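You operate a simulated robot arm through the tools that you are given. There is no shell and no other tool. Be economical: measure what you need, move in short steps, check, and stop when the job is done.

The job below is to be done with a simulated two-armed robot. You get a single attempt, and the scene is never put back.

JOB
Switch off, free the stuck tray, then run it to the gate.
Fine: set it straight on the belt, switch on again, and stop once it rests against the gate.

Only the result counts: the job must be done as asked and must still hold three seconds after the hand-in. Knocking over, shifting, dropping, spilling or breaking anything else fails it.

ROBOT AND FRAMES
Two 7-joint arms with fingered hands on one trunk, on a base that drives. Base frame: it is fixed to the floor where the robot stands at the start and does not move with it; the origin is under the middle of the robot, x ahead of it, y to its left, z up. Readings come in mm, degrees, newtons and seconds.
The left shoulder is at the start at [60, 138, 872], the right one opposite. With the tool pointing down near the work surface each hand reaches from about 420 to 920 mm from the robot's upright axis, wherever it stands, measured 20 degrees to its own side. Places, roughly: belt speed dial [900, 0, 700]; belt switch [700, 0, 600]; guide knob [800, -500, 800]; side guide [900, -500, 800]; stop gate [1000, -400, 800]; tension dial [800, -300, 700]; tray (20x15x5 cm) [900, -800, 800]. Payload 4 kg a hand.
Tool frame (each hand has its own): the origin (TCP) lies between the finger pads and is the grasp point; the fingertips stand 36 mm ahead of it; z points along the fingers, y is the line along which they close. Largest opening 120 mm; the body of the gripper starts 42 mm behind the TCP. The gripper is a hand of 5 fingers: y runs from the thumb to the fingers, the wrist lies at [-15, -109, -200] in the tool frame, and closing takes about 1.5 s.
Orientation is that of the tool frame in the base frame, as a unit quaternion [x, y, z, w]. With the fingers straight down and the wrist toward the robot, the tool's x, y and z point along [0, 1, 0], [1, 0, 0] and [0, 0, -1] of the base frame.

CONTROLS
- The arms move only by the tool play_rows. It takes "left_targets", "right_targets" or both (then of equal length, played together; a hand with none holds still); each is a list of rows, each a list of 3 entries, a list of its own where there are three numbers: the shift along the base's x, y, z in mm, then the turn, a rotation vector about the base's x, y, z in degrees, then the gripper command, from -1 (shut) to 1 (fully open), values between in proportion. In form: [[[x, y, z], [rx, ry, rz], hand], ...]. A call has 1 to 10 rows; each row shifts and turns the commanded pose from where the row before left it. Rows are played at 5 a second. More than 50 mm and 8.6 degrees between two rows, or a gripper value outside its range, and nothing of the call is played. A pose out of reach is approached as far as the arm can. The call stops where the force on the tool passes 40 N (or 10 N more than at its start, if that is more) or the arm is blocked; 0.2 s more then pass. Each finger travels about 153 mm/s and halts on what it meets, pressing with about 22 N; the grip force reading is that of the motor and also rises with nothing between the fingers. The clock runs only during rows and for 0.2 s after the last one: add rows that do not move to give the fingers time. It gives the time, the measured TCP pose, the force on the tool (base axes), the opening and the grip force at its end, in the units of the frame above (readings bear some noise), with the torque about the TCP (base axes, N m) and any sound that the robot's microphone picked up, and new pictures: "show" is both (left out), scene, wrist or none (wrist: the cameras of the hands that moved).
- Cameras (640 x 400 px; columns grow to the right, rows downward): "scene" is now at [50.7, -0.7, 1499.5]; the picture's right is [-0.01, -1.00, 0.00], its down [-0.72, 0.01, -0.69] and it looks along [0.69, -0.01, -0.72] (base axes); focal length 271 px, centre (320, 200). "left" rides on the left gripper at [-69, -79, -131] in its tool frame; the picture's right is [-0.78, -0.29, 0.55], its down [0.55, -0.73, 0.40] and it looks along [0.29, 0.61, 0.74] (tool axes); focal length 222 px, centre (320, 200). "right" rides on the right gripper at [69, -79, -131] in its tool frame; the picture's right is [-0.78, 0.29, -0.55], its down [-0.55, -0.73, 0.40] and it looks along [-0.29, 0.61, 0.74] (tool axes); focal length 222 px, centre (320, 200). There is no depth. A picture from a camera that has moved, and an enlarged one, comes with that camera's place and axes in the base frame and with its lens.
- raise_lower(by): slides the trunk up (or, below 0, down) by that many mm; the arms and the scene camera ride with it, the base frame stays. It gives what a move gives, with no picture.
- base_move(legs): drives the robot by 1 to 6 legs, each [ahead, left, turn to the left] in mm, mm and degrees, along the robot's own axes; the way and the turn of a leg run together, so that a leg with both is an arc; at most 1500 mm and 180 degrees a leg. The arms and the cameras ride along, it lands a little off, and it stops where it bumps. It gives what a move gives, and a new picture of the scene camera.
- hand_shape(shape, hand): the hand has 5 fingers and takes this shape, open, in about a second: jaw (thumb against the fingers, like two jaws); tri (thumb and two fingers); tip (a fingertip pinch); poke (one finger out to press); point (the index stretched); flat (the hand flat); cup (the hand cupped); fist (a fist). The gripper value then closes the fingers along that shape, each until it touches; the sizes above hold for jaw. It gives what a move gives, with no picture.
- aim_head(pan, tilt): turns the head with the scene camera to pan (to the left, within 86 degrees either way) and tilt (down, from -29 to 69), counted from straight ahead of the robot. It gives what a move gives, and a new picture of the scene camera.
- zoom(camera, box): a new picture of the part [left, top, right, bottom] of that camera's present view, enlarged. It takes no simulated time.
- hand_in(): hands the job in; it is judged then, once.

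Go step by step. Nothing tells you exact positions but the pictures and the camera data: compare them with the known pose of the tool, close in by small moves and look again before you grip or let go. The budget is 120 turns and 260 pictures, counting those below and the enlarged ones. Unless the task says otherwise, let go and move clear before handing in, and close with one line.

The tools are called after ">>>" as name(argument=value, ...) on one line, values as JSON. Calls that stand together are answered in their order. play_rows: Moves the arms, as the interface text tells. Its arguments: {"type":"object","properties":{"left_targets":{"type":"array","items":{"type":"array"}},"right_targets":{"type":"array","items":{"type":"array"}},"show":{"type":"string","enum":["both","scene","wrist","none"]}},"required":[]} The other tools are called the same way: raise_lower (by) slides the trunk up or down; hand_shape (shape, hand) gives the hand a shape; base_move (legs) drives the base; aim_head (pan, tilt) turns the head that bears the scene camera; zoom (camera, box) takes an enlarged picture of a part of a camera's view; hand_in () hands the job in.

At the start:

```text
time: 0.0
left_position: [538.1, 223.4, 1044.8]
left_tcp_rot: [0.707, 0.707, 0.0, -0.001]
left_force: [0.3, 0.0, 0.8]
left_torque: [-0.01, -0.05, -0.01]
left_width: 119.6
left_gripper_force: 0.0
left_shape: jaw
right_position: [498.8, -208.8, 1010.2]
right_tcp_rot: [0.707, 0.707, 0.0, 0.0]
right_force: [-0.5, -0.1, -0.3]
right_torque: [0.02, 0.0, 0.03]
right_width: 119.8
right_gripper_force: 0.0
right_shape: jaw
trunk travel left (down, up): [-450.0, 140.0]
robot x, y, heading: [-1.7, 1.7, -0.1]
head pan, tilt: [-0.5, 46.3]
```

scene: 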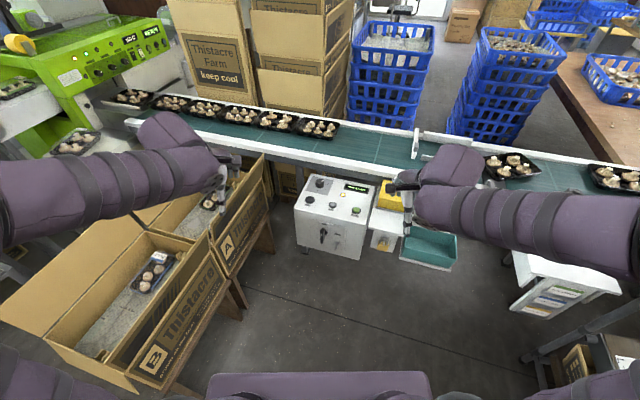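
right: 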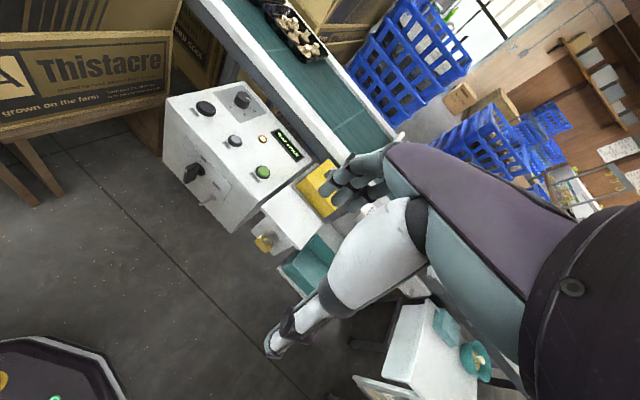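
left: 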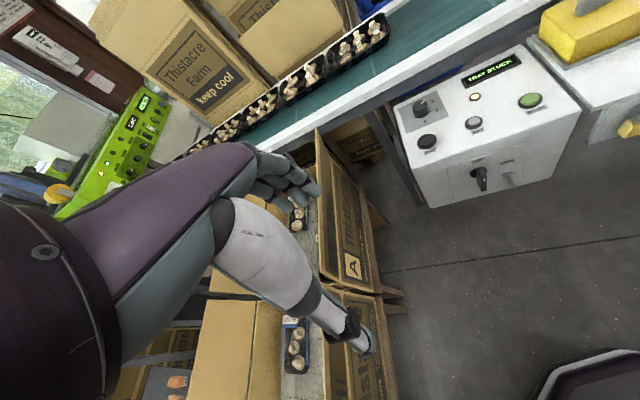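

I see a belt running left-right, a control box in front of it (display "TRAY STUCK"), and trays on the right end. I will look closer at the box and to the right.

>>> zoom(camera="left", box=[380, 20, 640, 220])

>>> aim_head(pan=-40, tilt=35)

```text
2.00 times, centred on (510, 120) of left
camera zoom: at [458.6, 154.5, 1177.2], right [-0.29, -0.78, -0.55], down [-0.73, 0.55, -0.4], along [0.61, 0.29, -0.74], focal length 444 px, centre (-60, 360)
```

zoom: 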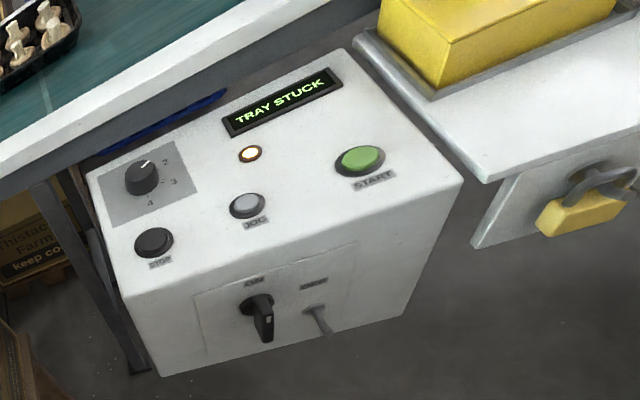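

```text
time: 1.1
left_position: [538.8, 225.0, 1045.6]
left_tcp_rot: [0.707, 0.707, 0.0, 0.0]
left_force: [0.3, -0.2, -0.7]
left_torque: [-0.03, 0.03, -0.03]
left_width: 119.6
left_gripper_force: 0.1
left_shape: jaw
right_position: [499.5, -208.7, 1010.1]
right_tcp_rot: [0.707, 0.707, -0.001, 0.0]
right_force: [0.6, 0.1, 0.2]
right_torque: [0.0, 0.0, 0.01]
right_width: 119.6
right_gripper_force: 0.1
right_shape: jaw
trunk travel left (down, up): [-450.0, 140.0]
robot x, y, heading: [1.3, 1.4, 0.1]
head pan, tilt: [-40.0, 35.0]
camera scene: at [37.9, -56.5, 1516.1], right [-0.64, -0.77, 0.0], down [-0.44, 0.37, -0.82], along [0.63, -0.53, -0.57], focal length 271 px, centre (320, 200)
```

scene: 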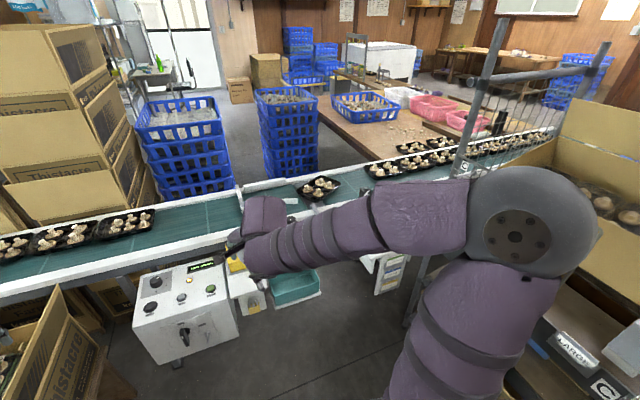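

The stuck tray appears to be the skewed one near image (318,187). I'll zoom and look past the arm.

>>> zoom(camera="scene", box=[220, 130, 420, 255])

>>> zoom(camera="scene", box=[120, 230, 330, 361])

```text
3.20 times, centred on (320, 192) of scene
camera zoom: at [37.9, -56.5, 1516.1], right [-0.64, -0.77, 0.0], down [-0.44, 0.37, -0.82], along [0.63, -0.53, -0.57], focal length 866 px, centre (320, 224)
```

zoom: 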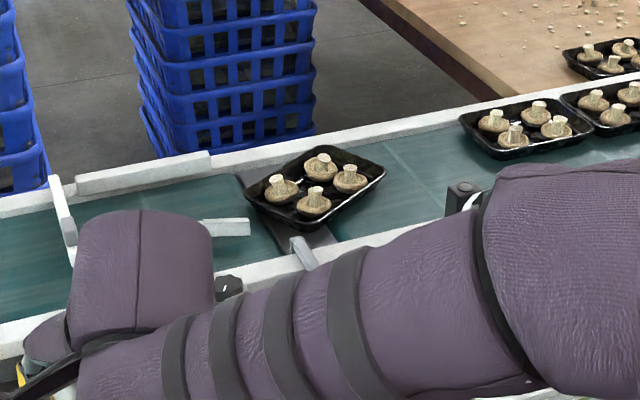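

```text
3.05 times, centred on (225, 296) of scene
camera zoom: at [37.9, -56.5, 1516.1], right [-0.64, -0.77, 0.0], down [-0.44, 0.37, -0.82], along [0.63, -0.53, -0.57], focal length 825 px, centre (610, -91)
```

zoom: 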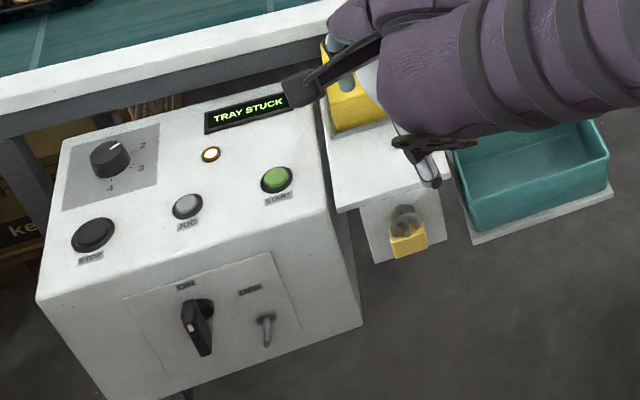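

The stuck tray lies skewed at about [915,-795] across a joint by the guide. I will check the floor room on the right before driving.

>>> aim_head(pan=-80, tilt=50)

>>> aim_head(pan=0, tilt=69)

```text
time: 2.1
left_position: [538.9, 223.8, 1045.8]
left_tcp_rot: [0.707, 0.707, 0.0, -0.001]
left_force: [0.8, 0.1, 0.0]
left_torque: [0.02, 0.03, 0.0]
left_width: 119.7
left_gripper_force: 0.1
left_shape: jaw
right_position: [499.1, -209.2, 1011.3]
right_tcp_rot: [0.707, 0.707, 0.001, -0.001]
right_force: [-0.5, 0.2, 0.7]
right_torque: [0.0, -0.04, -0.01]
right_width: 119.7
right_gripper_force: 0.0
right_shape: jaw
trunk travel left (down, up): [-450.0, 140.0]
robot x, y, heading: [-2.5, -0.8, 0.2]
head pan, tilt: [-80.0, 50.0]
camera scene: at [-16.2, -75.8, 1494.4], right [-0.98, -0.17, 0.0], down [-0.13, 0.75, -0.64], along [0.11, -0.63, -0.77], focal length 271 px, centre (320, 200)
```

scene: 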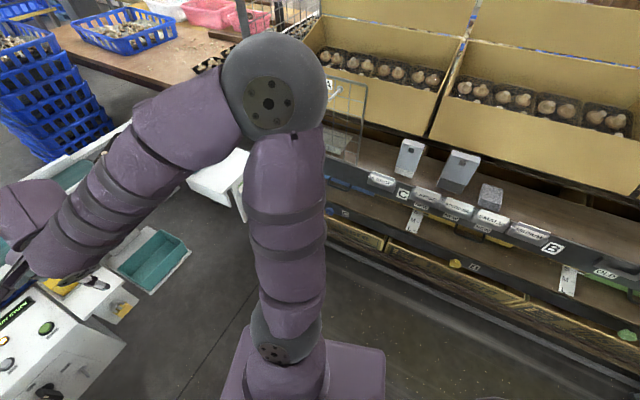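

```text
time: 3.7
left_position: [537.9, 224.7, 1046.4]
left_tcp_rot: [0.707, 0.707, 0.0, 0.001]
left_force: [0.3, -0.4, -0.4]
left_torque: [0.0, -0.02, 0.02]
left_width: 119.9
left_gripper_force: 0.1
left_shape: jaw
right_position: [498.9, -208.2, 1011.0]
right_tcp_rot: [0.707, 0.707, 0.0, 0.0]
right_force: [0.2, 1.3, 0.3]
right_torque: [-0.01, 0.0, 0.01]
right_width: 119.8
right_gripper_force: 0.1
right_shape: jaw
trunk travel left (down, up): [-450.0, 140.0]
robot x, y, heading: [1.4, 2.7, -0.1]
head pan, tilt: [0.0, 68.8]
camera scene: at [26.3, 0.0, 1472.4], right [0.0, -1.0, 0.0], down [-0.93, 0.0, -0.36], along [0.36, 0.0, -0.93], focal length 271 px, centre (320, 200)
```

scene: 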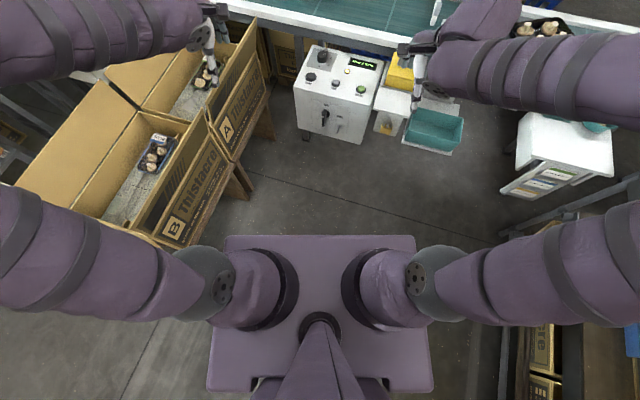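

The isolator handle is at about [705,-18,610], START about [760,-153,700], STOP about [820,33,700]. I'll bring the left hand's camera closer to see the switch.

>>> play_rows(left_targets=[[[4, -30, -34], [0, 0, 0], 1], [[4, -30, -34], [0, 0, 0], 1], [[4, -30, -34], [0, 0, 0], 1], [[4, -30, -34], [0, 0, 0], 1], [[4, -30, -34], [0, 0, 0], 1], [[4, -30, -34], [0, 0, 0], 1], [[4, -30, -34], [0, 0, 0], 1], [[4, -30, -34], [0, 0, 0], 1], [[0, -30, -34], [0, 0, 0], 1]], show="wrist")

```text
time: 5.7
left_position: [571.6, -47.1, 738.1]
left_tcp_rot: [0.707, 0.707, -0.001, 0.0]
left_force: [0.9, 0.6, 1.3]
left_torque: [0.0, 0.0, 0.0]
left_width: 119.6
left_gripper_force: 0.1
left_shape: jaw
right_position: [498.9, -208.8, 1010.2]
right_tcp_rot: [0.707, 0.707, 0.0, 0.001]
right_force: [1.2, -0.9, -0.5]
right_torque: [0.03, 0.03, 0.01]
right_width: 119.3
right_gripper_force: 0.0
right_shape: jaw
trunk travel left (down, up): [-450.0, 140.0]
robot x, y, heading: [0.8, 2.8, -0.1]
head pan, tilt: [0.0, 68.8]
camera left: at [491.3, -117.2, 870.6], right [-0.29, -0.79, -0.55], down [-0.74, 0.55, -0.4], along [0.61, 0.29, -0.74], focal length 222 px, centre (320, 200)
```

left: 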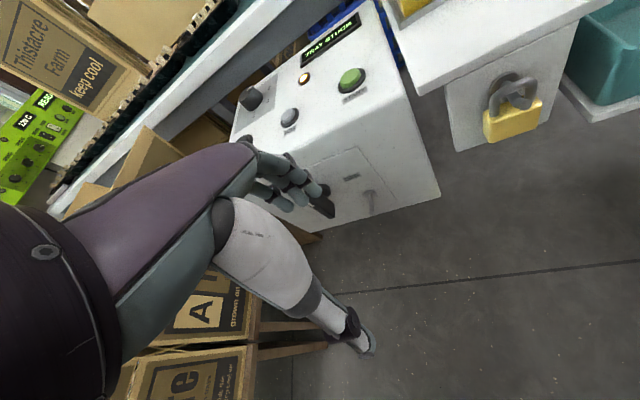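

The hand covers the handle; I shift it left and zoom.

>>> play_rows(left_targets=[[[-20, 45, 0], [0, 0, 0], 1], [[-20, 45, 0], [0, 0, 0], 1]], show="none")

>>> zoom(camera="left", box=[260, 40, 480, 178])

>>> zoom(camera="scene", box=[270, 30, 400, 160])

```text
time: 6.3
left_position: [531.6, 44.4, 738.8]
left_tcp_rot: [0.707, 0.707, 0.001, 0.0]
left_force: [0.5, -0.9, -0.1]
left_torque: [0.02, 0.04, 0.02]
left_width: 120.1
left_gripper_force: 0.1
left_shape: jaw
right_position: [498.3, -207.9, 1010.4]
right_tcp_rot: [0.707, 0.707, 0.0, 0.0]
right_force: [-0.2, -0.3, 0.2]
right_torque: [0.02, -0.01, -0.01]
right_width: 119.4
right_gripper_force: 0.0
right_shape: jaw
trunk travel left (down, up): [-450.0, 140.0]
robot x, y, heading: [0.9, 1.7, -0.0]
head pan, tilt: [0.0, 68.8]
```

```text
2.90 times, centred on (370, 109) of left
camera zoom: at [451.5, -25.4, 870.7], right [-0.29, -0.78, -0.55], down [-0.73, 0.55, -0.4], along [0.61, 0.29, -0.74], focal length 644 px, centre (175, 464)
```

zoom: 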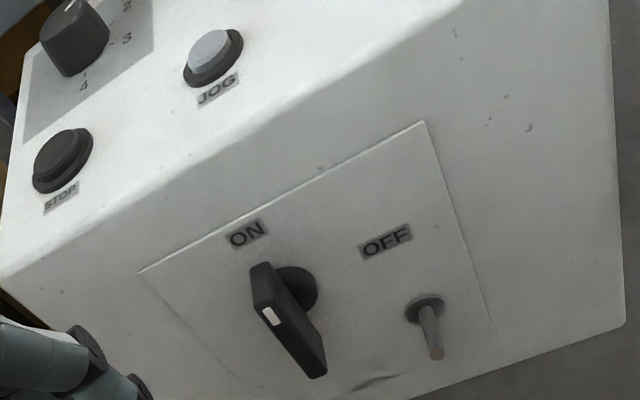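

```text
3.08 times, centred on (335, 95) of scene
camera zoom: at [26.1, 0.7, 1472.4], right [0.0, -1.0, 0.0], down [-0.93, 0.0, -0.36], along [0.36, 0.0, -0.93], focal length 833 px, centre (274, 523)
```

zoom: 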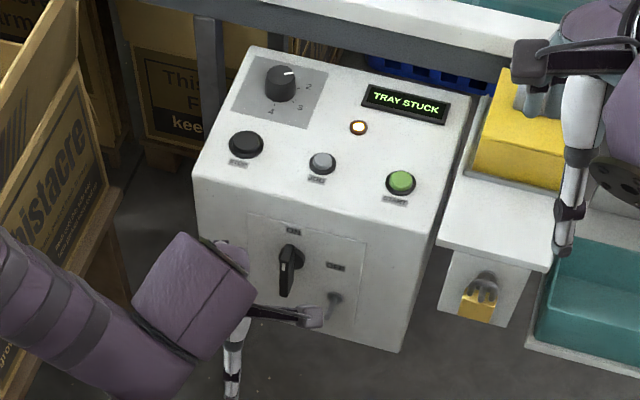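

The switch is a bar handle, vertical at ON, top end about [701,-21,649], bottom z≈575, on a face turned about 19°; OFF is to its right. I'll shape the left hand to poke and tilt it forward.

>>> hand_shape(hand="left", shape="poke")

>>> play_rows(left_targets=[[[0, 4, 0], [0, -8.5, 0], 1], [[0, 4, 0], [0, -8.5, 0], 1], [[0, 4, 0], [0, -8.5, 0], 1], [[0, 4, 0], [0, -8.5, 0], 1], [[0, 4, 0], [0, -8.5, 0], 1]], show="both")

```text
time: 7.2
left_position: [531.7, 43.8, 738.8]
left_tcp_rot: [0.707, 0.707, 0.0, 0.0]
left_force: [0.5, -0.5, 0.8]
left_torque: [-0.01, -0.03, 0.03]
left_width: 0.3
left_gripper_force: 0.0
left_shape: poke
right_position: [499.6, -208.1, 1011.0]
right_tcp_rot: [0.707, 0.707, 0.0, 0.0]
right_force: [0.3, -0.7, -0.1]
right_torque: [-0.01, 0.04, -0.01]
right_width: 119.4
right_gripper_force: 0.0
right_shape: jaw
trunk travel left (down, up): [-450.0, 140.0]
robot x, y, heading: [-3.1, -1.5, 0.1]
head pan, tilt: [0.0, 68.8]
```

```text
time: 8.4
left_position: [520.9, 27.0, 738.4]
left_tcp_rot: [0.666, 0.677, 0.228, 0.215]
left_force: [0.2, 1.0, 1.3]
left_torque: [-0.02, 0.04, 0.0]
left_width: 0.0
left_gripper_force: 0.1
left_shape: poke
left hand out of reach, approached as far as the arm can: row 3, 4, 5
right_position: [499.6, -207.9, 1010.6]
right_tcp_rot: [0.707, 0.707, 0.0, 0.001]
right_force: [-0.4, 0.5, -0.8]
right_torque: [0.0, -0.01, 0.01]
right_width: 119.8
right_gripper_force: 0.1
right_shape: jaw
trunk travel left (down, up): [-450.0, 140.0]
robot x, y, heading: [3.6, -0.7, 0.0]
head pan, tilt: [0.0, 68.8]
camera scene: at [27.0, 0.9, 1472.5], right [0.0, -1.0, 0.0], down [-0.93, 0.0, -0.36], along [0.36, 0.0, -0.93], focal length 271 px, centre (320, 200)
camera left: at [380.6, -47.2, 796.1], right [0.11, -0.77, -0.62], down [-0.37, 0.55, -0.75], along [0.92, 0.31, -0.22], focal length 222 px, centre (320, 200)
```

scene: 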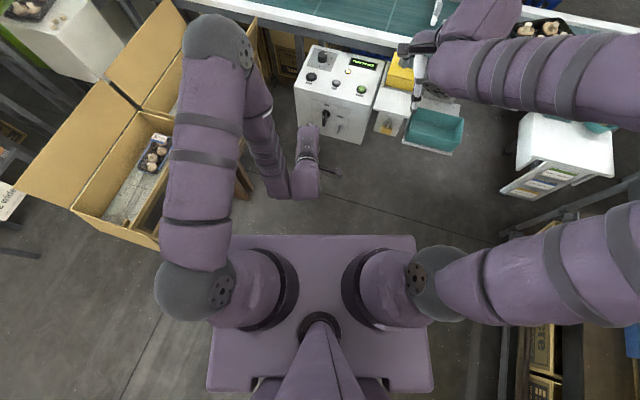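
left: 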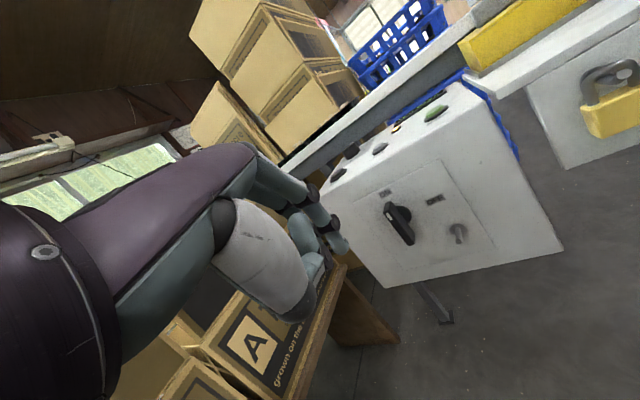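

>>> zoom(camera="left", box=[240, 140, 480, 290])

>>> zoom(camera="scene", box=[270, 40, 400, 210])

```text
2.67 times, centred on (360, 215) of left
camera zoom: at [380.6, -47.2, 796.1], right [0.11, -0.77, -0.62], down [-0.37, 0.55, -0.75], along [0.92, 0.31, -0.22], focal length 592 px, centre (213, 160)
```

zoom: 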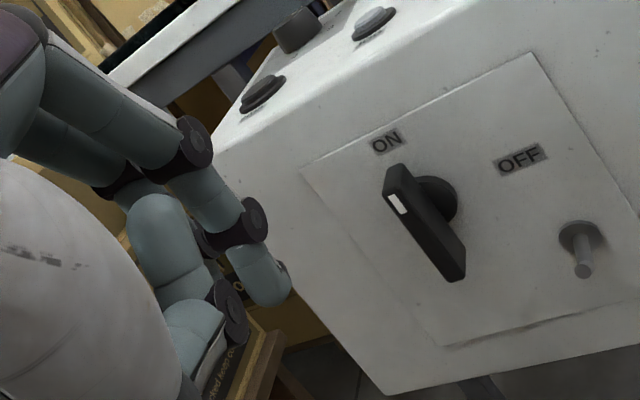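

```text
2.35 times, centred on (335, 125) of scene
camera zoom: at [27.0, 0.9, 1472.5], right [0.0, -1.0, 0.0], down [-0.93, 0.0, -0.36], along [0.36, 0.0, -0.93], focal length 637 px, centre (285, 376)
```

zoom: 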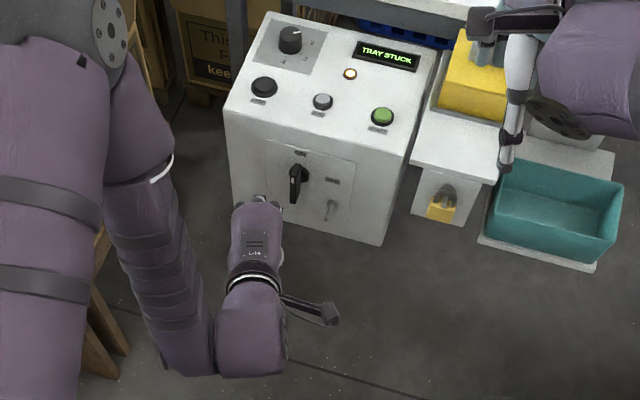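

The poke fingertip lies on the tool axis 36 mm ahead of the TCP. I'll move forward to a pre-contact point left of the handle top.

>>> play_rows(left_targets=[[[35, -3, -8], [0, 0, 0], 1], [[35, -3, -10], [0, 0, 0], 1], [[30, -4, -10], [0, 0, 0], 1], [[20, 0, -10], [0, 0, 0], 1]], show="wrist")

```text
time: 9.4
left_position: [640.5, 9.4, 701.3]
left_tcp_rot: [0.667, 0.677, 0.227, 0.213]
left_force: [-0.2, -0.8, -0.4]
left_torque: [-0.01, -0.02, -0.02]
left_width: 0.0
left_gripper_force: 0.1
left_shape: poke
left hand out of reach, approached as far as the arm can: row 2
right_position: [499.5, -208.1, 1009.8]
right_tcp_rot: [0.707, 0.707, 0.0, 0.001]
right_force: [-0.3, 0.9, -0.4]
right_torque: [0.0, 0.0, 0.01]
right_width: 120.0
right_gripper_force: 0.0
right_shape: jaw
trunk travel left (down, up): [-450.0, 140.0]
robot x, y, heading: [-2.3, -1.7, 0.1]
head pan, tilt: [0.0, 68.8]
camera left: at [499.7, -64.0, 758.9], right [0.1, -0.77, -0.62], down [-0.37, 0.55, -0.75], along [0.92, 0.31, -0.23], focal length 222 px, centre (320, 200)
```

left: 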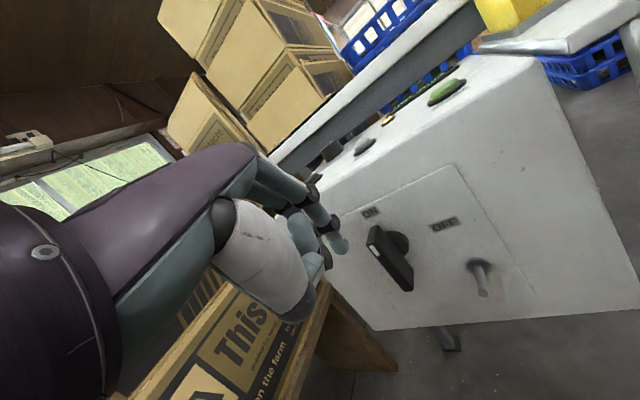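

Fingertip is left of the handle. Now in to start position beside the handle top.

>>> play_rows(left_targets=[[[28, 6, -16], [0, 0, 0], 1], [[27, 0, -16], [0, 0, 0], 1]], show="none")

>>> zoom(camera="left", box=[260, 140, 500, 290])

```text
time: 10.0
left_position: [695.3, 5.1, 670.0]
left_tcp_rot: [0.667, 0.677, 0.227, 0.214]
left_force: [0.4, -0.1, 0.5]
left_torque: [0.01, 0.06, -0.01]
left_width: 0.1
left_gripper_force: 0.1
left_shape: poke
left hand out of reach, approached as far as the arm can: row 1
right_position: [499.8, -209.4, 1009.3]
right_tcp_rot: [0.707, 0.707, 0.0, 0.0]
right_force: [-1.0, -1.2, -0.3]
right_torque: [0.01, -0.03, -0.01]
right_width: 119.6
right_gripper_force: 0.1
right_shape: jaw
trunk travel left (down, up): [-450.0, 140.0]
robot x, y, heading: [1.8, -3.7, 0.1]
head pan, tilt: [0.0, 68.8]
```

```text
2.67 times, centred on (380, 215) of left
camera zoom: at [555.3, -68.8, 728.1], right [0.1, -0.77, -0.62], down [-0.37, 0.55, -0.75], along [0.92, 0.31, -0.23], focal length 592 px, centre (160, 160)
```

zoom: 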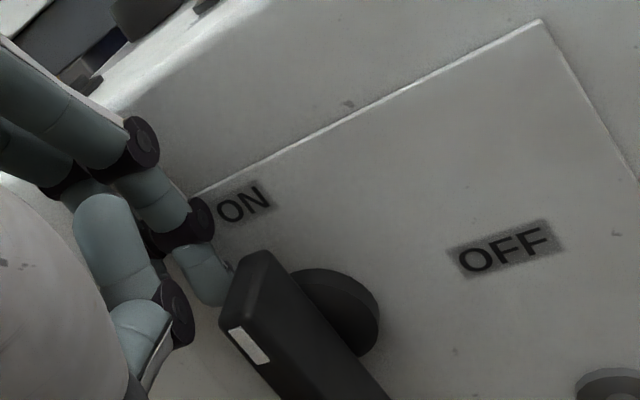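

The fingertip is just left of the handle top, behind its outer face. Now push it in an arc to the right and down.

>>> play_rows(left_targets=[[[-3, -10, 0], [0, 0, 0], 1], [[-5, -16, 4], [0, 0, 0], 1], [[-5, -16, -3], [0, 0, 0], 1], [[-4, -12, -10], [0, 0, 0], 1]], show="none")

>>> zoom(camera="left", box=[220, 120, 500, 295])

```text
time: 11.0
left_position: [678.5, -46.3, 661.4]
left_tcp_rot: [0.669, 0.674, 0.225, 0.217]
left_force: [-0.1, -0.7, -0.1]
left_torque: [0.01, -0.01, -0.01]
left_width: 0.1
left_gripper_force: 0.0
left_shape: poke
right_position: [499.9, -208.1, 1008.7]
right_tcp_rot: [0.707, 0.707, 0.0, 0.0]
right_force: [-0.3, -0.8, 0.4]
right_torque: [-0.03, 0.0, 0.01]
right_width: 119.8
right_gripper_force: 0.1
right_shape: jaw
trunk travel left (down, up): [-450.0, 140.0]
robot x, y, heading: [-1.4, -0.9, -0.1]
head pan, tilt: [0.0, 68.8]
```

```text
2.29 times, centred on (360, 208) of left
camera zoom: at [536.4, -118.6, 719.6], right [0.1, -0.78, -0.62], down [-0.36, 0.55, -0.75], along [0.93, 0.3, -0.23], focal length 508 px, centre (229, 183)
```

zoom: 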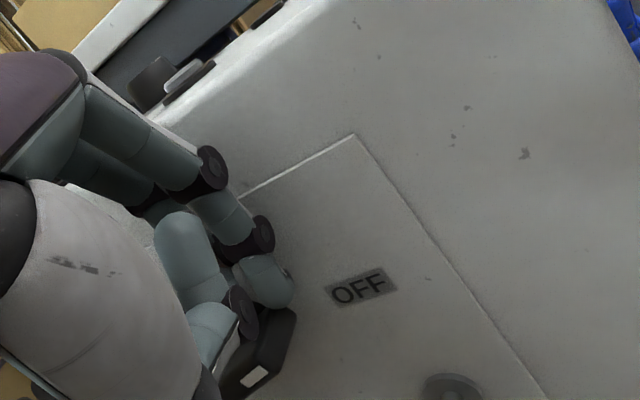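

The handle is most of the way over; push it a little further down.

>>> play_rows(left_targets=[[[-1, -3, -6], [0, 0, 0], 1], [[0, 0, -6], [0, 0, 0], 1], [[0, 0, -4], [0, 0, 0], 1]], show="none")

>>> zoom(camera="left", box=[220, 120, 500, 295])

>>> zoom(camera="scene", box=[280, 30, 400, 150])

```text
time: 11.8
left_position: [678.6, -49.6, 651.7]
left_tcp_rot: [0.667, 0.674, 0.228, 0.221]
left_force: [-6.1, 3.4, 29.4]
left_torque: [0.29, -0.32, 0.13]
left_width: 0.3
left_gripper_force: 0.1
left_shape: poke
right_position: [497.4, -207.8, 1012.3]
right_tcp_rot: [0.707, 0.707, 0.001, 0.0]
right_force: [-0.9, -0.3, 0.2]
right_torque: [0.03, 0.0, 0.01]
right_width: 119.8
right_gripper_force: 0.0
right_shape: jaw
trunk travel left (down, up): [-450.0, 140.0]
robot x, y, heading: [4.4, 0.8, -0.2]
head pan, tilt: [0.0, 68.8]
```

```text
2.29 times, centred on (360, 208) of left
camera zoom: at [536.3, -121.3, 707.6], right [0.11, -0.78, -0.62], down [-0.35, 0.55, -0.76], along [0.93, 0.3, -0.22], focal length 508 px, centre (229, 183)
```

zoom: 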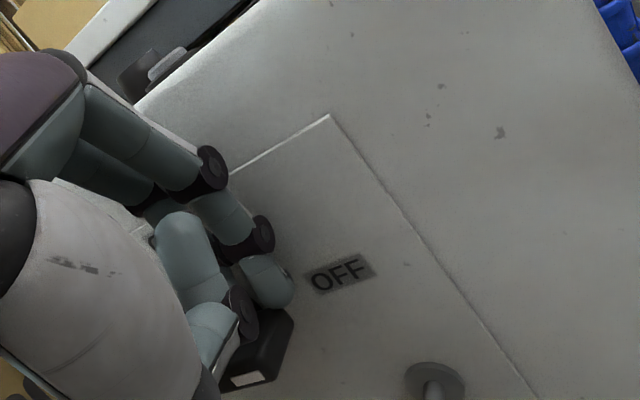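

```text
3.33 times, centred on (340, 90) of scene
camera zoom: at [23.2, 0.4, 1473.1], right [0.0, -1.0, 0.0], down [-0.93, 0.0, -0.36], along [0.36, 0.0, -0.93], focal length 902 px, centre (253, 567)
```

zoom: 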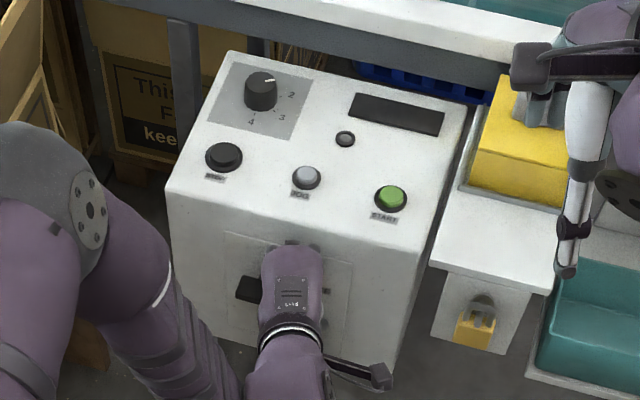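

The display is dark: the switch is off. I'll back the left hand away.

>>> play_rows(left_targets=[[[-25, 0, 30], [0, 0, 0], 1], [[-30, 20, 30], [0, 0, 0], 1], [[-20, 30, 30], [0, 8, 0], 1], [[-20, 30, 30], [0, 8, 0], 1], [[0, 30, 35], [0, 8, 0], 1], [[0, 30, 35], [0, 8, 0], 1], [[0, 30, 35], [0, 4, 0], 1], [[0, 20, 35], [0, 0, 0], 1]], show="none")

>>> aim_head(pan=0, tilt=55)

```text
time: 13.6
left_position: [581.2, 140.4, 905.3]
left_tcp_rot: [0.706, 0.708, 0.007, -0.003]
left_force: [-0.4, 0.5, -0.4]
left_torque: [0.01, -0.01, 0.03]
left_width: 0.1
left_gripper_force: 0.1
left_shape: poke
right_position: [498.9, -209.4, 1009.9]
right_tcp_rot: [0.707, 0.707, 0.0, 0.0]
right_force: [-0.1, -0.1, 0.7]
right_torque: [0.03, -0.01, 0.01]
right_width: 119.8
right_gripper_force: 0.2
right_shape: jaw
trunk travel left (down, up): [-450.0, 140.0]
robot x, y, heading: [-3.1, -0.0, -0.0]
head pan, tilt: [0.0, 68.8]
```

```text
time: 14.3
left_position: [581.7, 141.0, 904.5]
left_tcp_rot: [0.706, 0.708, 0.006, -0.001]
left_force: [0.4, -0.9, -0.6]
left_torque: [0.01, -0.02, 0.0]
left_width: 0.0
left_gripper_force: 0.1
left_shape: poke
right_position: [499.4, -206.5, 1010.5]
right_tcp_rot: [0.707, 0.707, 0.0, 0.0]
right_force: [-0.6, -0.1, 0.4]
right_torque: [0.03, -0.03, 0.01]
right_width: 119.7
right_gripper_force: 0.1
right_shape: jaw
trunk travel left (down, up): [-450.0, 140.0]
robot x, y, heading: [0.1, 0.8, -0.0]
head pan, tilt: [0.0, 55.0]
camera scene: at [42.5, 0.0, 1487.8], right [0.0, -1.0, 0.0], down [-0.82, 0.0, -0.57], along [0.57, 0.0, -0.82], focal length 271 px, centre (320, 200)
```

scene: 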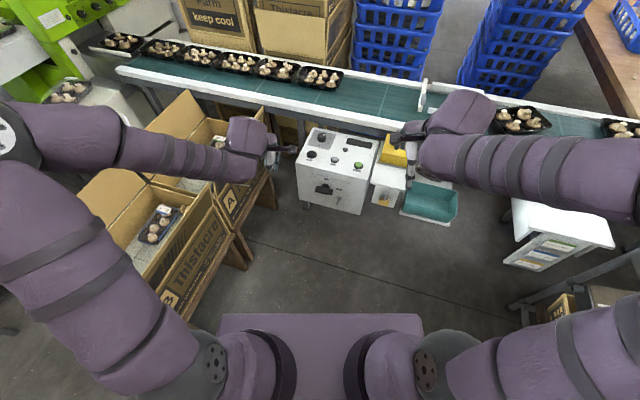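

Path looks free. I'll drive right about 420 mm with the hands high, then look at the tray.

>>> base_move(legs=[[0, -420, 0]])

>>> aim_head(pan=-20, tilt=40)

```text
time: 16.9
left_position: [581.9, -278.1, 904.9]
left_tcp_rot: [0.704, 0.71, 0.006, -0.003]
left_force: [0.4, 0.1, -1.3]
left_torque: [0.03, 0.02, -0.02]
left_width: 0.0
left_gripper_force: 0.1
left_shape: poke
right_position: [501.1, -627.4, 1010.4]
right_tcp_rot: [0.706, 0.708, 0.0, 0.001]
right_force: [-0.1, -0.3, -0.6]
right_torque: [-0.01, 0.02, 0.04]
right_width: 119.6
right_gripper_force: 0.1
right_shape: jaw
trunk travel left (down, up): [-450.0, 140.0]
robot x, y, heading: [-1.1, -422.2, 0.1]
head pan, tilt: [0.0, 55.0]
camera scene: at [43.3, -421.5, 1487.9], right [0.0, -1.0, 0.0], down [-0.82, 0.0, -0.57], along [0.57, 0.0, -0.82], focal length 271 px, centre (320, 200)
```

scene: 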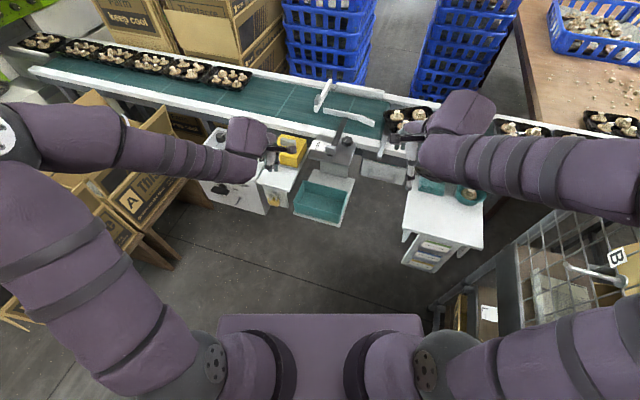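

```text
time: 17.7
left_position: [581.1, -277.9, 904.1]
left_tcp_rot: [0.705, 0.709, 0.007, -0.002]
left_force: [-0.1, 0.4, -0.6]
left_torque: [0.0, -0.01, -0.02]
left_width: 0.0
left_gripper_force: 0.0
left_shape: poke
right_position: [500.8, -628.3, 1010.7]
right_tcp_rot: [0.706, 0.708, 0.0, 0.0]
right_force: [-0.6, -0.6, -0.2]
right_torque: [0.0, 0.02, 0.01]
right_width: 119.7
right_gripper_force: 0.1
right_shape: jaw
trunk travel left (down, up): [-450.0, 140.0]
robot x, y, heading: [0.8, -421.4, 0.5]
head pan, tilt: [-20.0, 40.0]
camera scene: at [51.2, -449.8, 1508.5], right [-0.34, -0.94, 0.0], down [-0.61, 0.22, -0.77], along [0.72, -0.26, -0.64], focal length 271 px, centre (320, 200)
```

scene: 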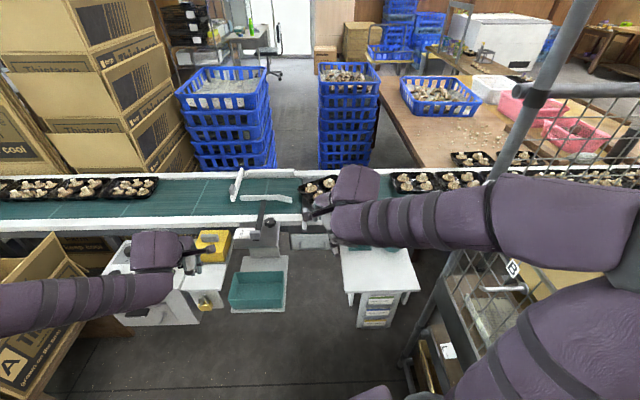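

Now bring the right hand over toward the tray to look with its camera.

>>> play_rows(right_targets=[[[40, -19, -5], [0, 0, 0], 1], [[40, -19, -5], [0, 0, 0], 1], [[40, -19, -5], [0, 0, 0], 1], [[40, -19, -5], [0, 0, 0], 1], [[40, -19, -5], [0, 0, 0], 1], [[30, -15, -5], [0, 0, 0], 1]], show="both")

```text
time: 19.1
left_position: [582.8, -278.2, 905.2]
left_tcp_rot: [0.704, 0.71, 0.007, -0.003]
left_force: [0.2, 0.1, 0.4]
left_torque: [-0.01, 0.01, 0.0]
left_width: 0.0
left_gripper_force: 0.0
left_shape: poke
right_position: [732.2, -739.3, 980.7]
right_tcp_rot: [0.706, 0.708, 0.0, -0.001]
right_force: [-0.8, -0.5, 0.1]
right_torque: [-0.01, -0.01, 0.03]
right_width: 119.8
right_gripper_force: 0.0
right_shape: jaw
trunk travel left (down, up): [-450.0, 140.0]
robot x, y, heading: [1.2, -419.5, 0.3]
head pan, tilt: [-20.0, 40.0]
camera scene: at [51.9, -450.1, 1508.5], right [-0.34, -0.94, 0.0], down [-0.61, 0.22, -0.77], along [0.72, -0.26, -0.64], focal length 271 px, centre (320, 200)
camera right: at [652.3, -670.0, 1112.6], right [0.29, -0.78, 0.55], down [-0.73, -0.55, -0.4], along [0.61, -0.28, -0.74], focal length 222 px, centre (320, 200)
```

scene: 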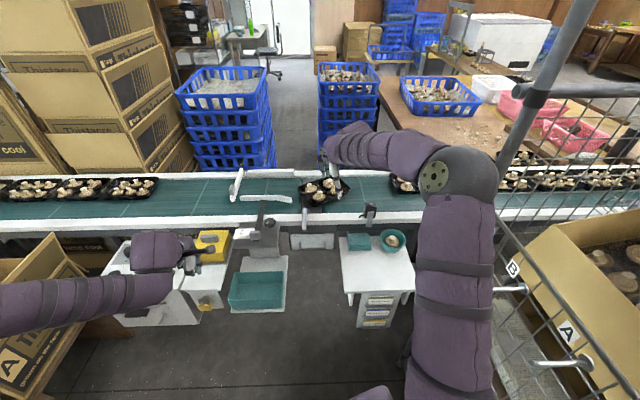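
right: 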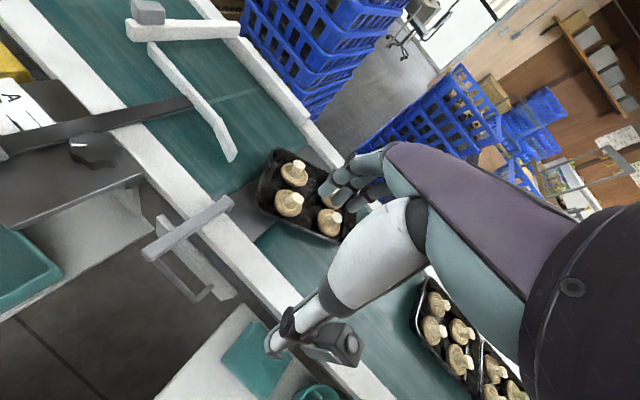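

>>> zoom(camera="scene", box=[220, 150, 420, 275])

>>> zoom(camera="right", box=[60, 0, 380, 200])

>>> zoom(camera="right", box=[130, 130, 370, 280])

```text
3.20 times, centred on (320, 212) of scene
camera zoom: at [51.9, -450.1, 1508.5], right [-0.34, -0.94, 0.0], down [-0.61, 0.22, -0.77], along [0.72, -0.26, -0.64], focal length 866 px, centre (320, 160)
```

zoom: 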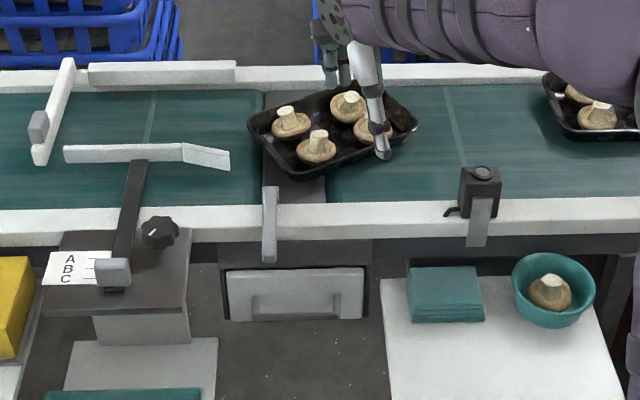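

```text
2.00 times, centred on (220, 100) of right
camera zoom: at [652.3, -670.0, 1112.6], right [0.29, -0.78, 0.55], down [-0.73, -0.55, -0.4], along [0.61, -0.28, -0.74], focal length 444 px, centre (520, 400)
```

zoom: 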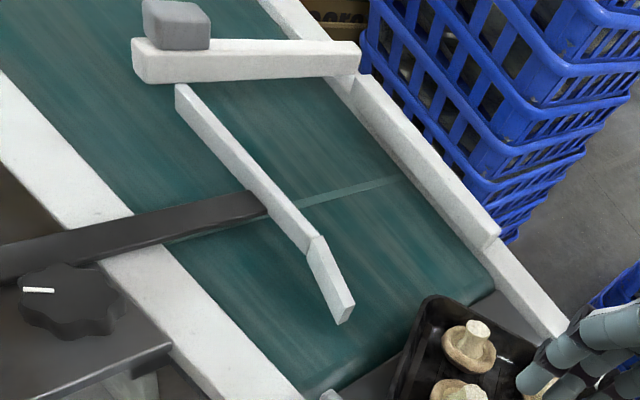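

```text
2.67 times, centred on (250, 205) of right
camera zoom: at [652.3, -670.0, 1112.6], right [0.29, -0.78, 0.55], down [-0.73, -0.55, -0.4], along [0.61, -0.28, -0.74], focal length 592 px, centre (507, 187)
```

zoom: 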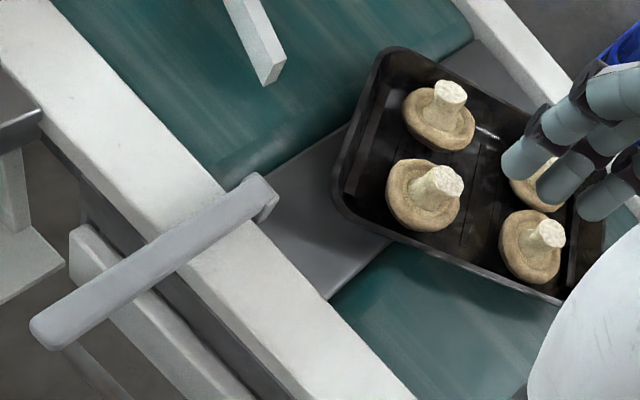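

The belt runs turned about 19° (downstream direction ≈ [0.32,0.95]); the tray lies skewed ~30° over the joint plate, near corner about [830,-692,798]. I'll use the poke finger of the right hand to push that corner to the far side and straighten it.

>>> hand_shape(hand="right", shape="poke")

>>> play_rows(right_targets=[[[25, 15, -25], [0, 0, 0], 1], [[25, 10, -25], [0, 0, 0], 1], [[28, 10, -25], [0, 0, 0], 1]], show="both")

>>> zoom(camera="right", box=[180, 100, 460, 275])

>>> zoom(camera="scene", box=[220, 140, 420, 265])

```text
time: 20.0
left_position: [583.4, -277.5, 905.0]
left_tcp_rot: [0.705, 0.709, 0.006, -0.003]
left_force: [-1.0, -0.1, -1.2]
left_torque: [-0.02, -0.02, 0.02]
left_width: 0.0
left_gripper_force: 0.1
left_shape: poke
right_position: [730.5, -738.7, 981.1]
right_tcp_rot: [0.706, 0.708, 0.0, 0.0]
right_force: [-1.2, -1.2, 0.6]
right_torque: [0.02, 0.01, 0.01]
right_width: 0.0
right_gripper_force: 0.1
right_shape: poke
trunk travel left (down, up): [-450.0, 140.0]
robot x, y, heading: [-1.8, -418.7, 0.2]
head pan, tilt: [-20.0, 40.0]
```

```text
time: 20.8
left_position: [582.5, -277.7, 905.2]
left_tcp_rot: [0.705, 0.71, 0.007, -0.002]
left_force: [0.1, 0.6, 0.3]
left_torque: [-0.02, 0.02, -0.02]
left_width: 0.2
left_gripper_force: 0.1
left_shape: poke
right_position: [809.7, -703.7, 905.0]
right_tcp_rot: [0.706, 0.708, 0.001, 0.0]
right_force: [-0.3, -0.2, -0.3]
right_torque: [-0.01, -0.01, 0.0]
right_width: 0.1
right_gripper_force: 0.1
right_shape: poke
trunk travel left (down, up): [-450.0, 140.0]
robot x, y, heading: [-3.9, -420.0, 0.3]
head pan, tilt: [-20.0, 40.0]
camera scene: at [52.2, -449.7, 1508.5], right [-0.34, -0.94, 0.0], down [-0.61, 0.22, -0.77], along [0.72, -0.26, -0.64], focal length 271 px, centre (320, 200)
camera right: at [731.5, -634.1, 1038.0], right [0.29, -0.78, 0.55], down [-0.73, -0.55, -0.4], along [0.61, -0.28, -0.74], focal length 222 px, centre (320, 200)
```

scene: 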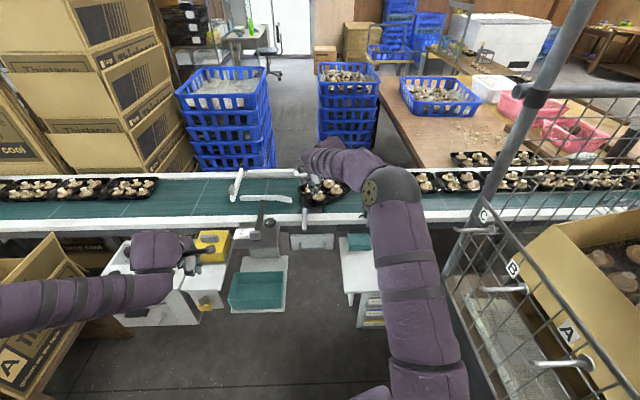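
right: 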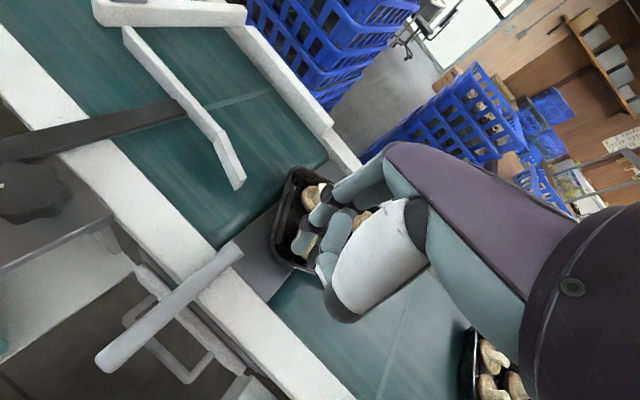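

```text
2.29 times, centred on (320, 188) of right
camera zoom: at [731.5, -634.1, 1038.0], right [0.29, -0.78, 0.55], down [-0.73, -0.55, -0.4], along [0.61, -0.28, -0.74], focal length 508 px, centre (320, 229)
```

zoom: 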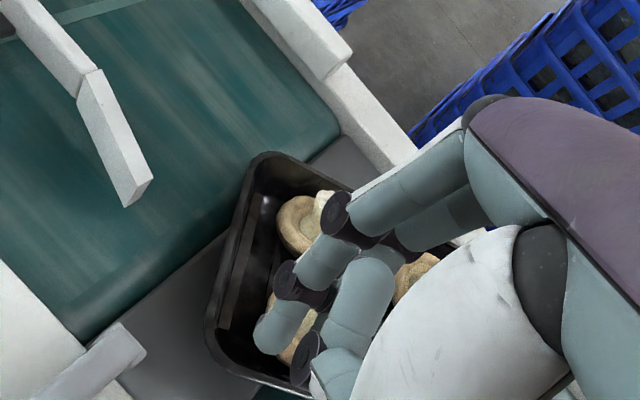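

```text
3.20 times, centred on (320, 202) of scene
camera zoom: at [52.2, -449.7, 1508.5], right [-0.34, -0.94, 0.0], down [-0.61, 0.22, -0.77], along [0.72, -0.26, -0.64], focal length 866 px, centre (320, 192)
```

zoom: 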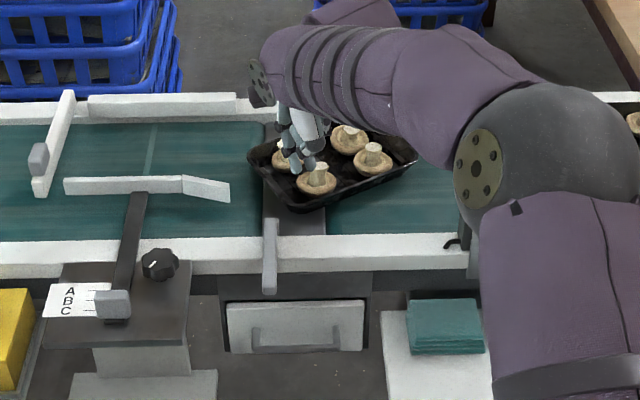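

Fingertip is above the gap between tray wall and near rail. Descend into it.

>>> play_rows(right_targets=[[[-4, 1, -30], [0, 0, 0], 1], [[0, 0, -30], [0, 0, 0], 1], [[0, 0, -23], [0, 0, 0], 1]], show="none")

>>> zoom(camera="right", box=[180, 100, 460, 275])

>>> zoom(camera="scene", box=[260, 150, 380, 225])

```text
time: 21.8
left_position: [584.3, -278.6, 902.9]
left_tcp_rot: [0.704, 0.71, 0.007, -0.003]
left_force: [1.8, -0.1, -1.1]
left_torque: [0.01, 0.06, 0.0]
left_width: 0.1
left_gripper_force: 0.1
left_shape: poke
right_position: [808.9, -703.7, 825.8]
right_tcp_rot: [0.706, 0.708, 0.003, 0.003]
right_force: [2.2, -0.5, -1.8]
right_torque: [0.01, 0.01, 0.0]
right_width: 0.0
right_gripper_force: 0.0
right_shape: poke
trunk travel left (down, up): [-450.0, 140.0]
robot x, y, heading: [1.6, -421.3, 0.1]
head pan, tilt: [-20.0, 40.0]
stopped in row 3 (right hand): the force on the tool passed its limit (the readings are from after the stop); the commanded pose is now the measured one
```

```text
2.29 times, centred on (320, 188) of right
camera zoom: at [729.0, -634.6, 957.0], right [0.29, -0.78, 0.55], down [-0.73, -0.55, -0.4], along [0.62, -0.29, -0.73], focal length 508 px, centre (320, 229)
```

zoom: 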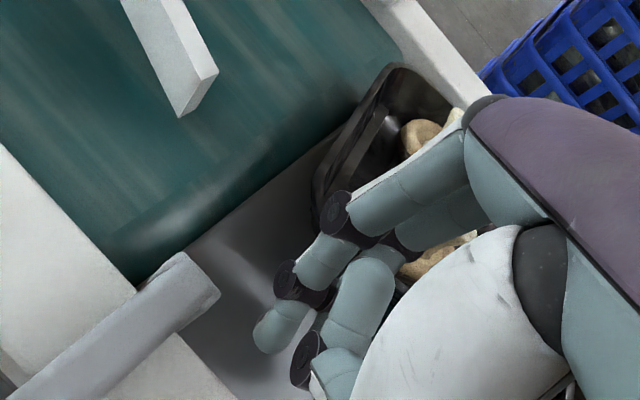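

```text
5.33 times, centred on (320, 188) of scene
camera zoom: at [53.9, -450.5, 1507.7], right [-0.34, -0.94, 0.0], down [-0.61, 0.22, -0.76], along [0.72, -0.26, -0.64], focal length 1444 px, centre (320, 267)
```

zoom: 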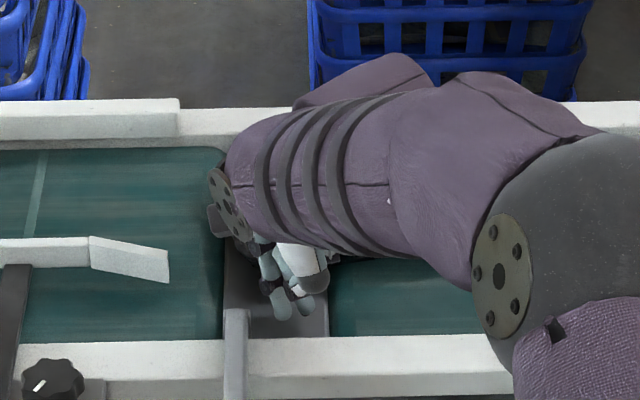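

The fingertip touched the joint plate at about z 790. I lift it slightly and push toward the far side in small steps.

>>> play_rows(right_targets=[[[0, 0, 5], [0, 0, 0], 1], [[7.6, -2.6, 0], [0, 0, 0], 1], [[7.6, -2.6, 0], [0, 0, 0], 1], [[7.6, -2.6, 0], [0, 0, 0], 1]], show="none")

>>> zoom(camera="right", box=[180, 60, 460, 235])

```text
time: 22.8
left_position: [581.7, -278.3, 903.9]
left_tcp_rot: [0.705, 0.709, 0.007, -0.002]
left_force: [-0.2, 0.1, 0.3]
left_torque: [0.0, -0.01, 0.0]
left_width: 0.3
left_gripper_force: 0.1
left_shape: poke
right_position: [831.2, -709.3, 834.6]
right_tcp_rot: [0.706, 0.708, 0.005, 0.005]
right_force: [-1.0, 0.4, 2.1]
right_torque: [-0.01, 0.01, 0.03]
right_width: 0.0
right_gripper_force: 0.0
right_shape: poke
trunk travel left (down, up): [-450.0, 140.0]
robot x, y, heading: [1.2, -421.6, 0.1]
head pan, tilt: [-20.0, 40.0]
```

```text
2.29 times, centred on (320, 148) of right
camera zoom: at [750.5, -641.8, 965.7], right [0.29, -0.78, 0.55], down [-0.73, -0.55, -0.41], along [0.62, -0.29, -0.73], focal length 508 px, centre (320, 320)
```

zoom: 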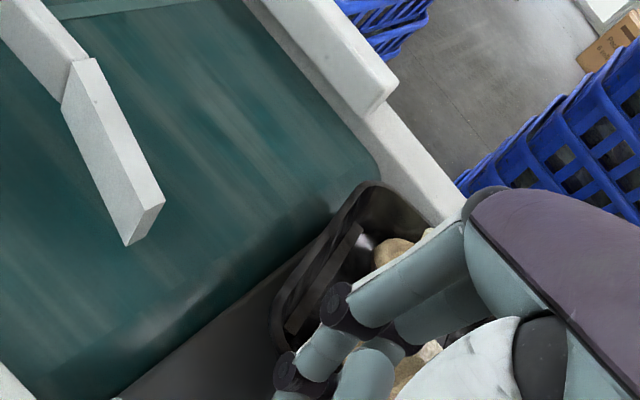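

I need an unobstructed view, so I bring the left hand's camera round as an observer, high and clear of the right arm.

>>> play_rows(left_targets=[[[10, -20, 30], [0, 0, -8.5], 1], [[10, -30, 30], [0, 0, -8.5], 1], [[15, -30, 20], [0, 0, -8.5], 1], [[15, -30, 15], [0, 0, -8.5], 1], [[15, -30, 10], [0, 0, -8.5], 1], [[15, -30, 0], [0, 0, -8.5], 1], [[15, -30, 0], [0, 0, -8.5], 1]], show="both")

```text
time: 24.4
left_position: [675.8, -478.9, 1009.9]
left_tcp_rot: [0.964, 0.265, 0.006, 0.002]
left_force: [0.9, 0.1, 0.8]
left_torque: [-0.03, 0.01, 0.04]
left_width: 0.0
left_gripper_force: 0.0
left_shape: poke
right_position: [831.8, -710.5, 834.9]
right_tcp_rot: [0.706, 0.708, 0.004, 0.006]
right_force: [0.3, 0.5, 1.1]
right_torque: [-0.02, -0.01, -0.03]
right_width: 0.0
right_gripper_force: 0.0
right_shape: poke
trunk travel left (down, up): [-450.0, 140.0]
robot x, y, heading: [2.2, -424.5, 0.2]
head pan, tilt: [-20.0, 40.0]
camera scene: at [51.0, -450.0, 1508.6], right [-0.34, -0.94, 0.0], down [-0.6, 0.22, -0.77], along [0.72, -0.26, -0.64], focal length 271 px, centre (320, 200)
camera left: at [574.9, -446.9, 1140.0], right [-0.82, -0.15, -0.56], down [0.1, 0.91, -0.4], along [0.57, -0.38, -0.73], focal length 222 px, centre (320, 200)
```

scene: 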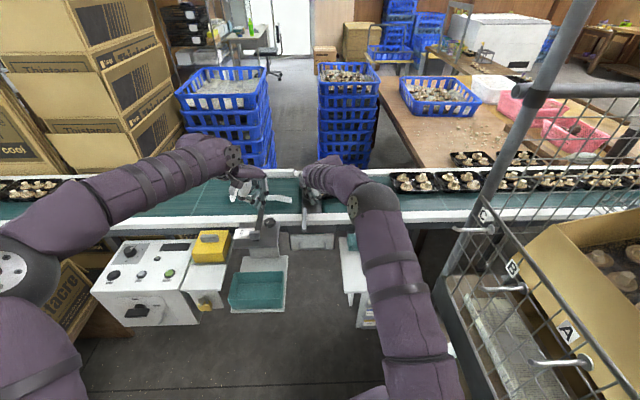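
left: 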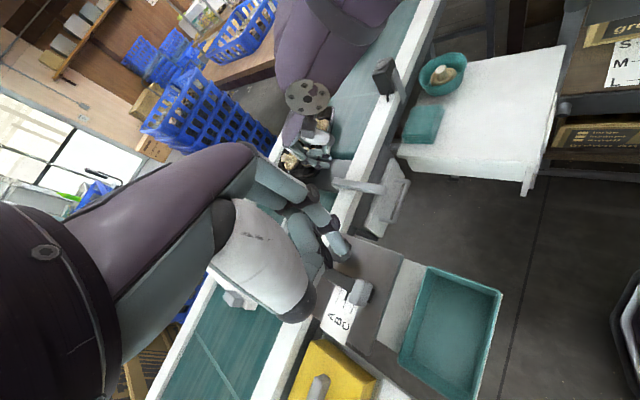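

>>> zoom(camera="left", box=[240, 80, 400, 200])

```text
3.33 times, centred on (320, 140) of left
camera zoom: at [574.9, -446.9, 1140.0], right [-0.82, -0.15, -0.56], down [0.1, 0.91, -0.4], along [0.57, -0.38, -0.73], focal length 740 px, centre (320, 400)
```

zoom: 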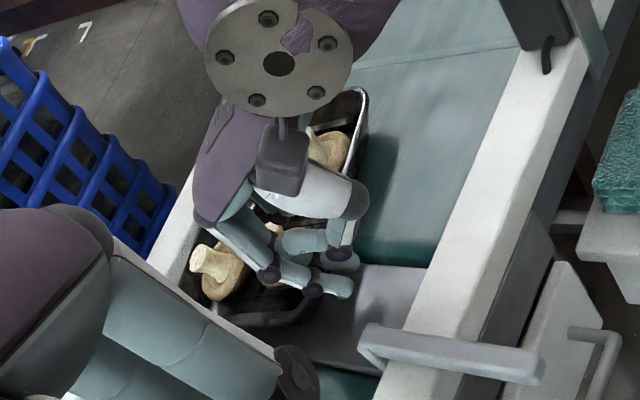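

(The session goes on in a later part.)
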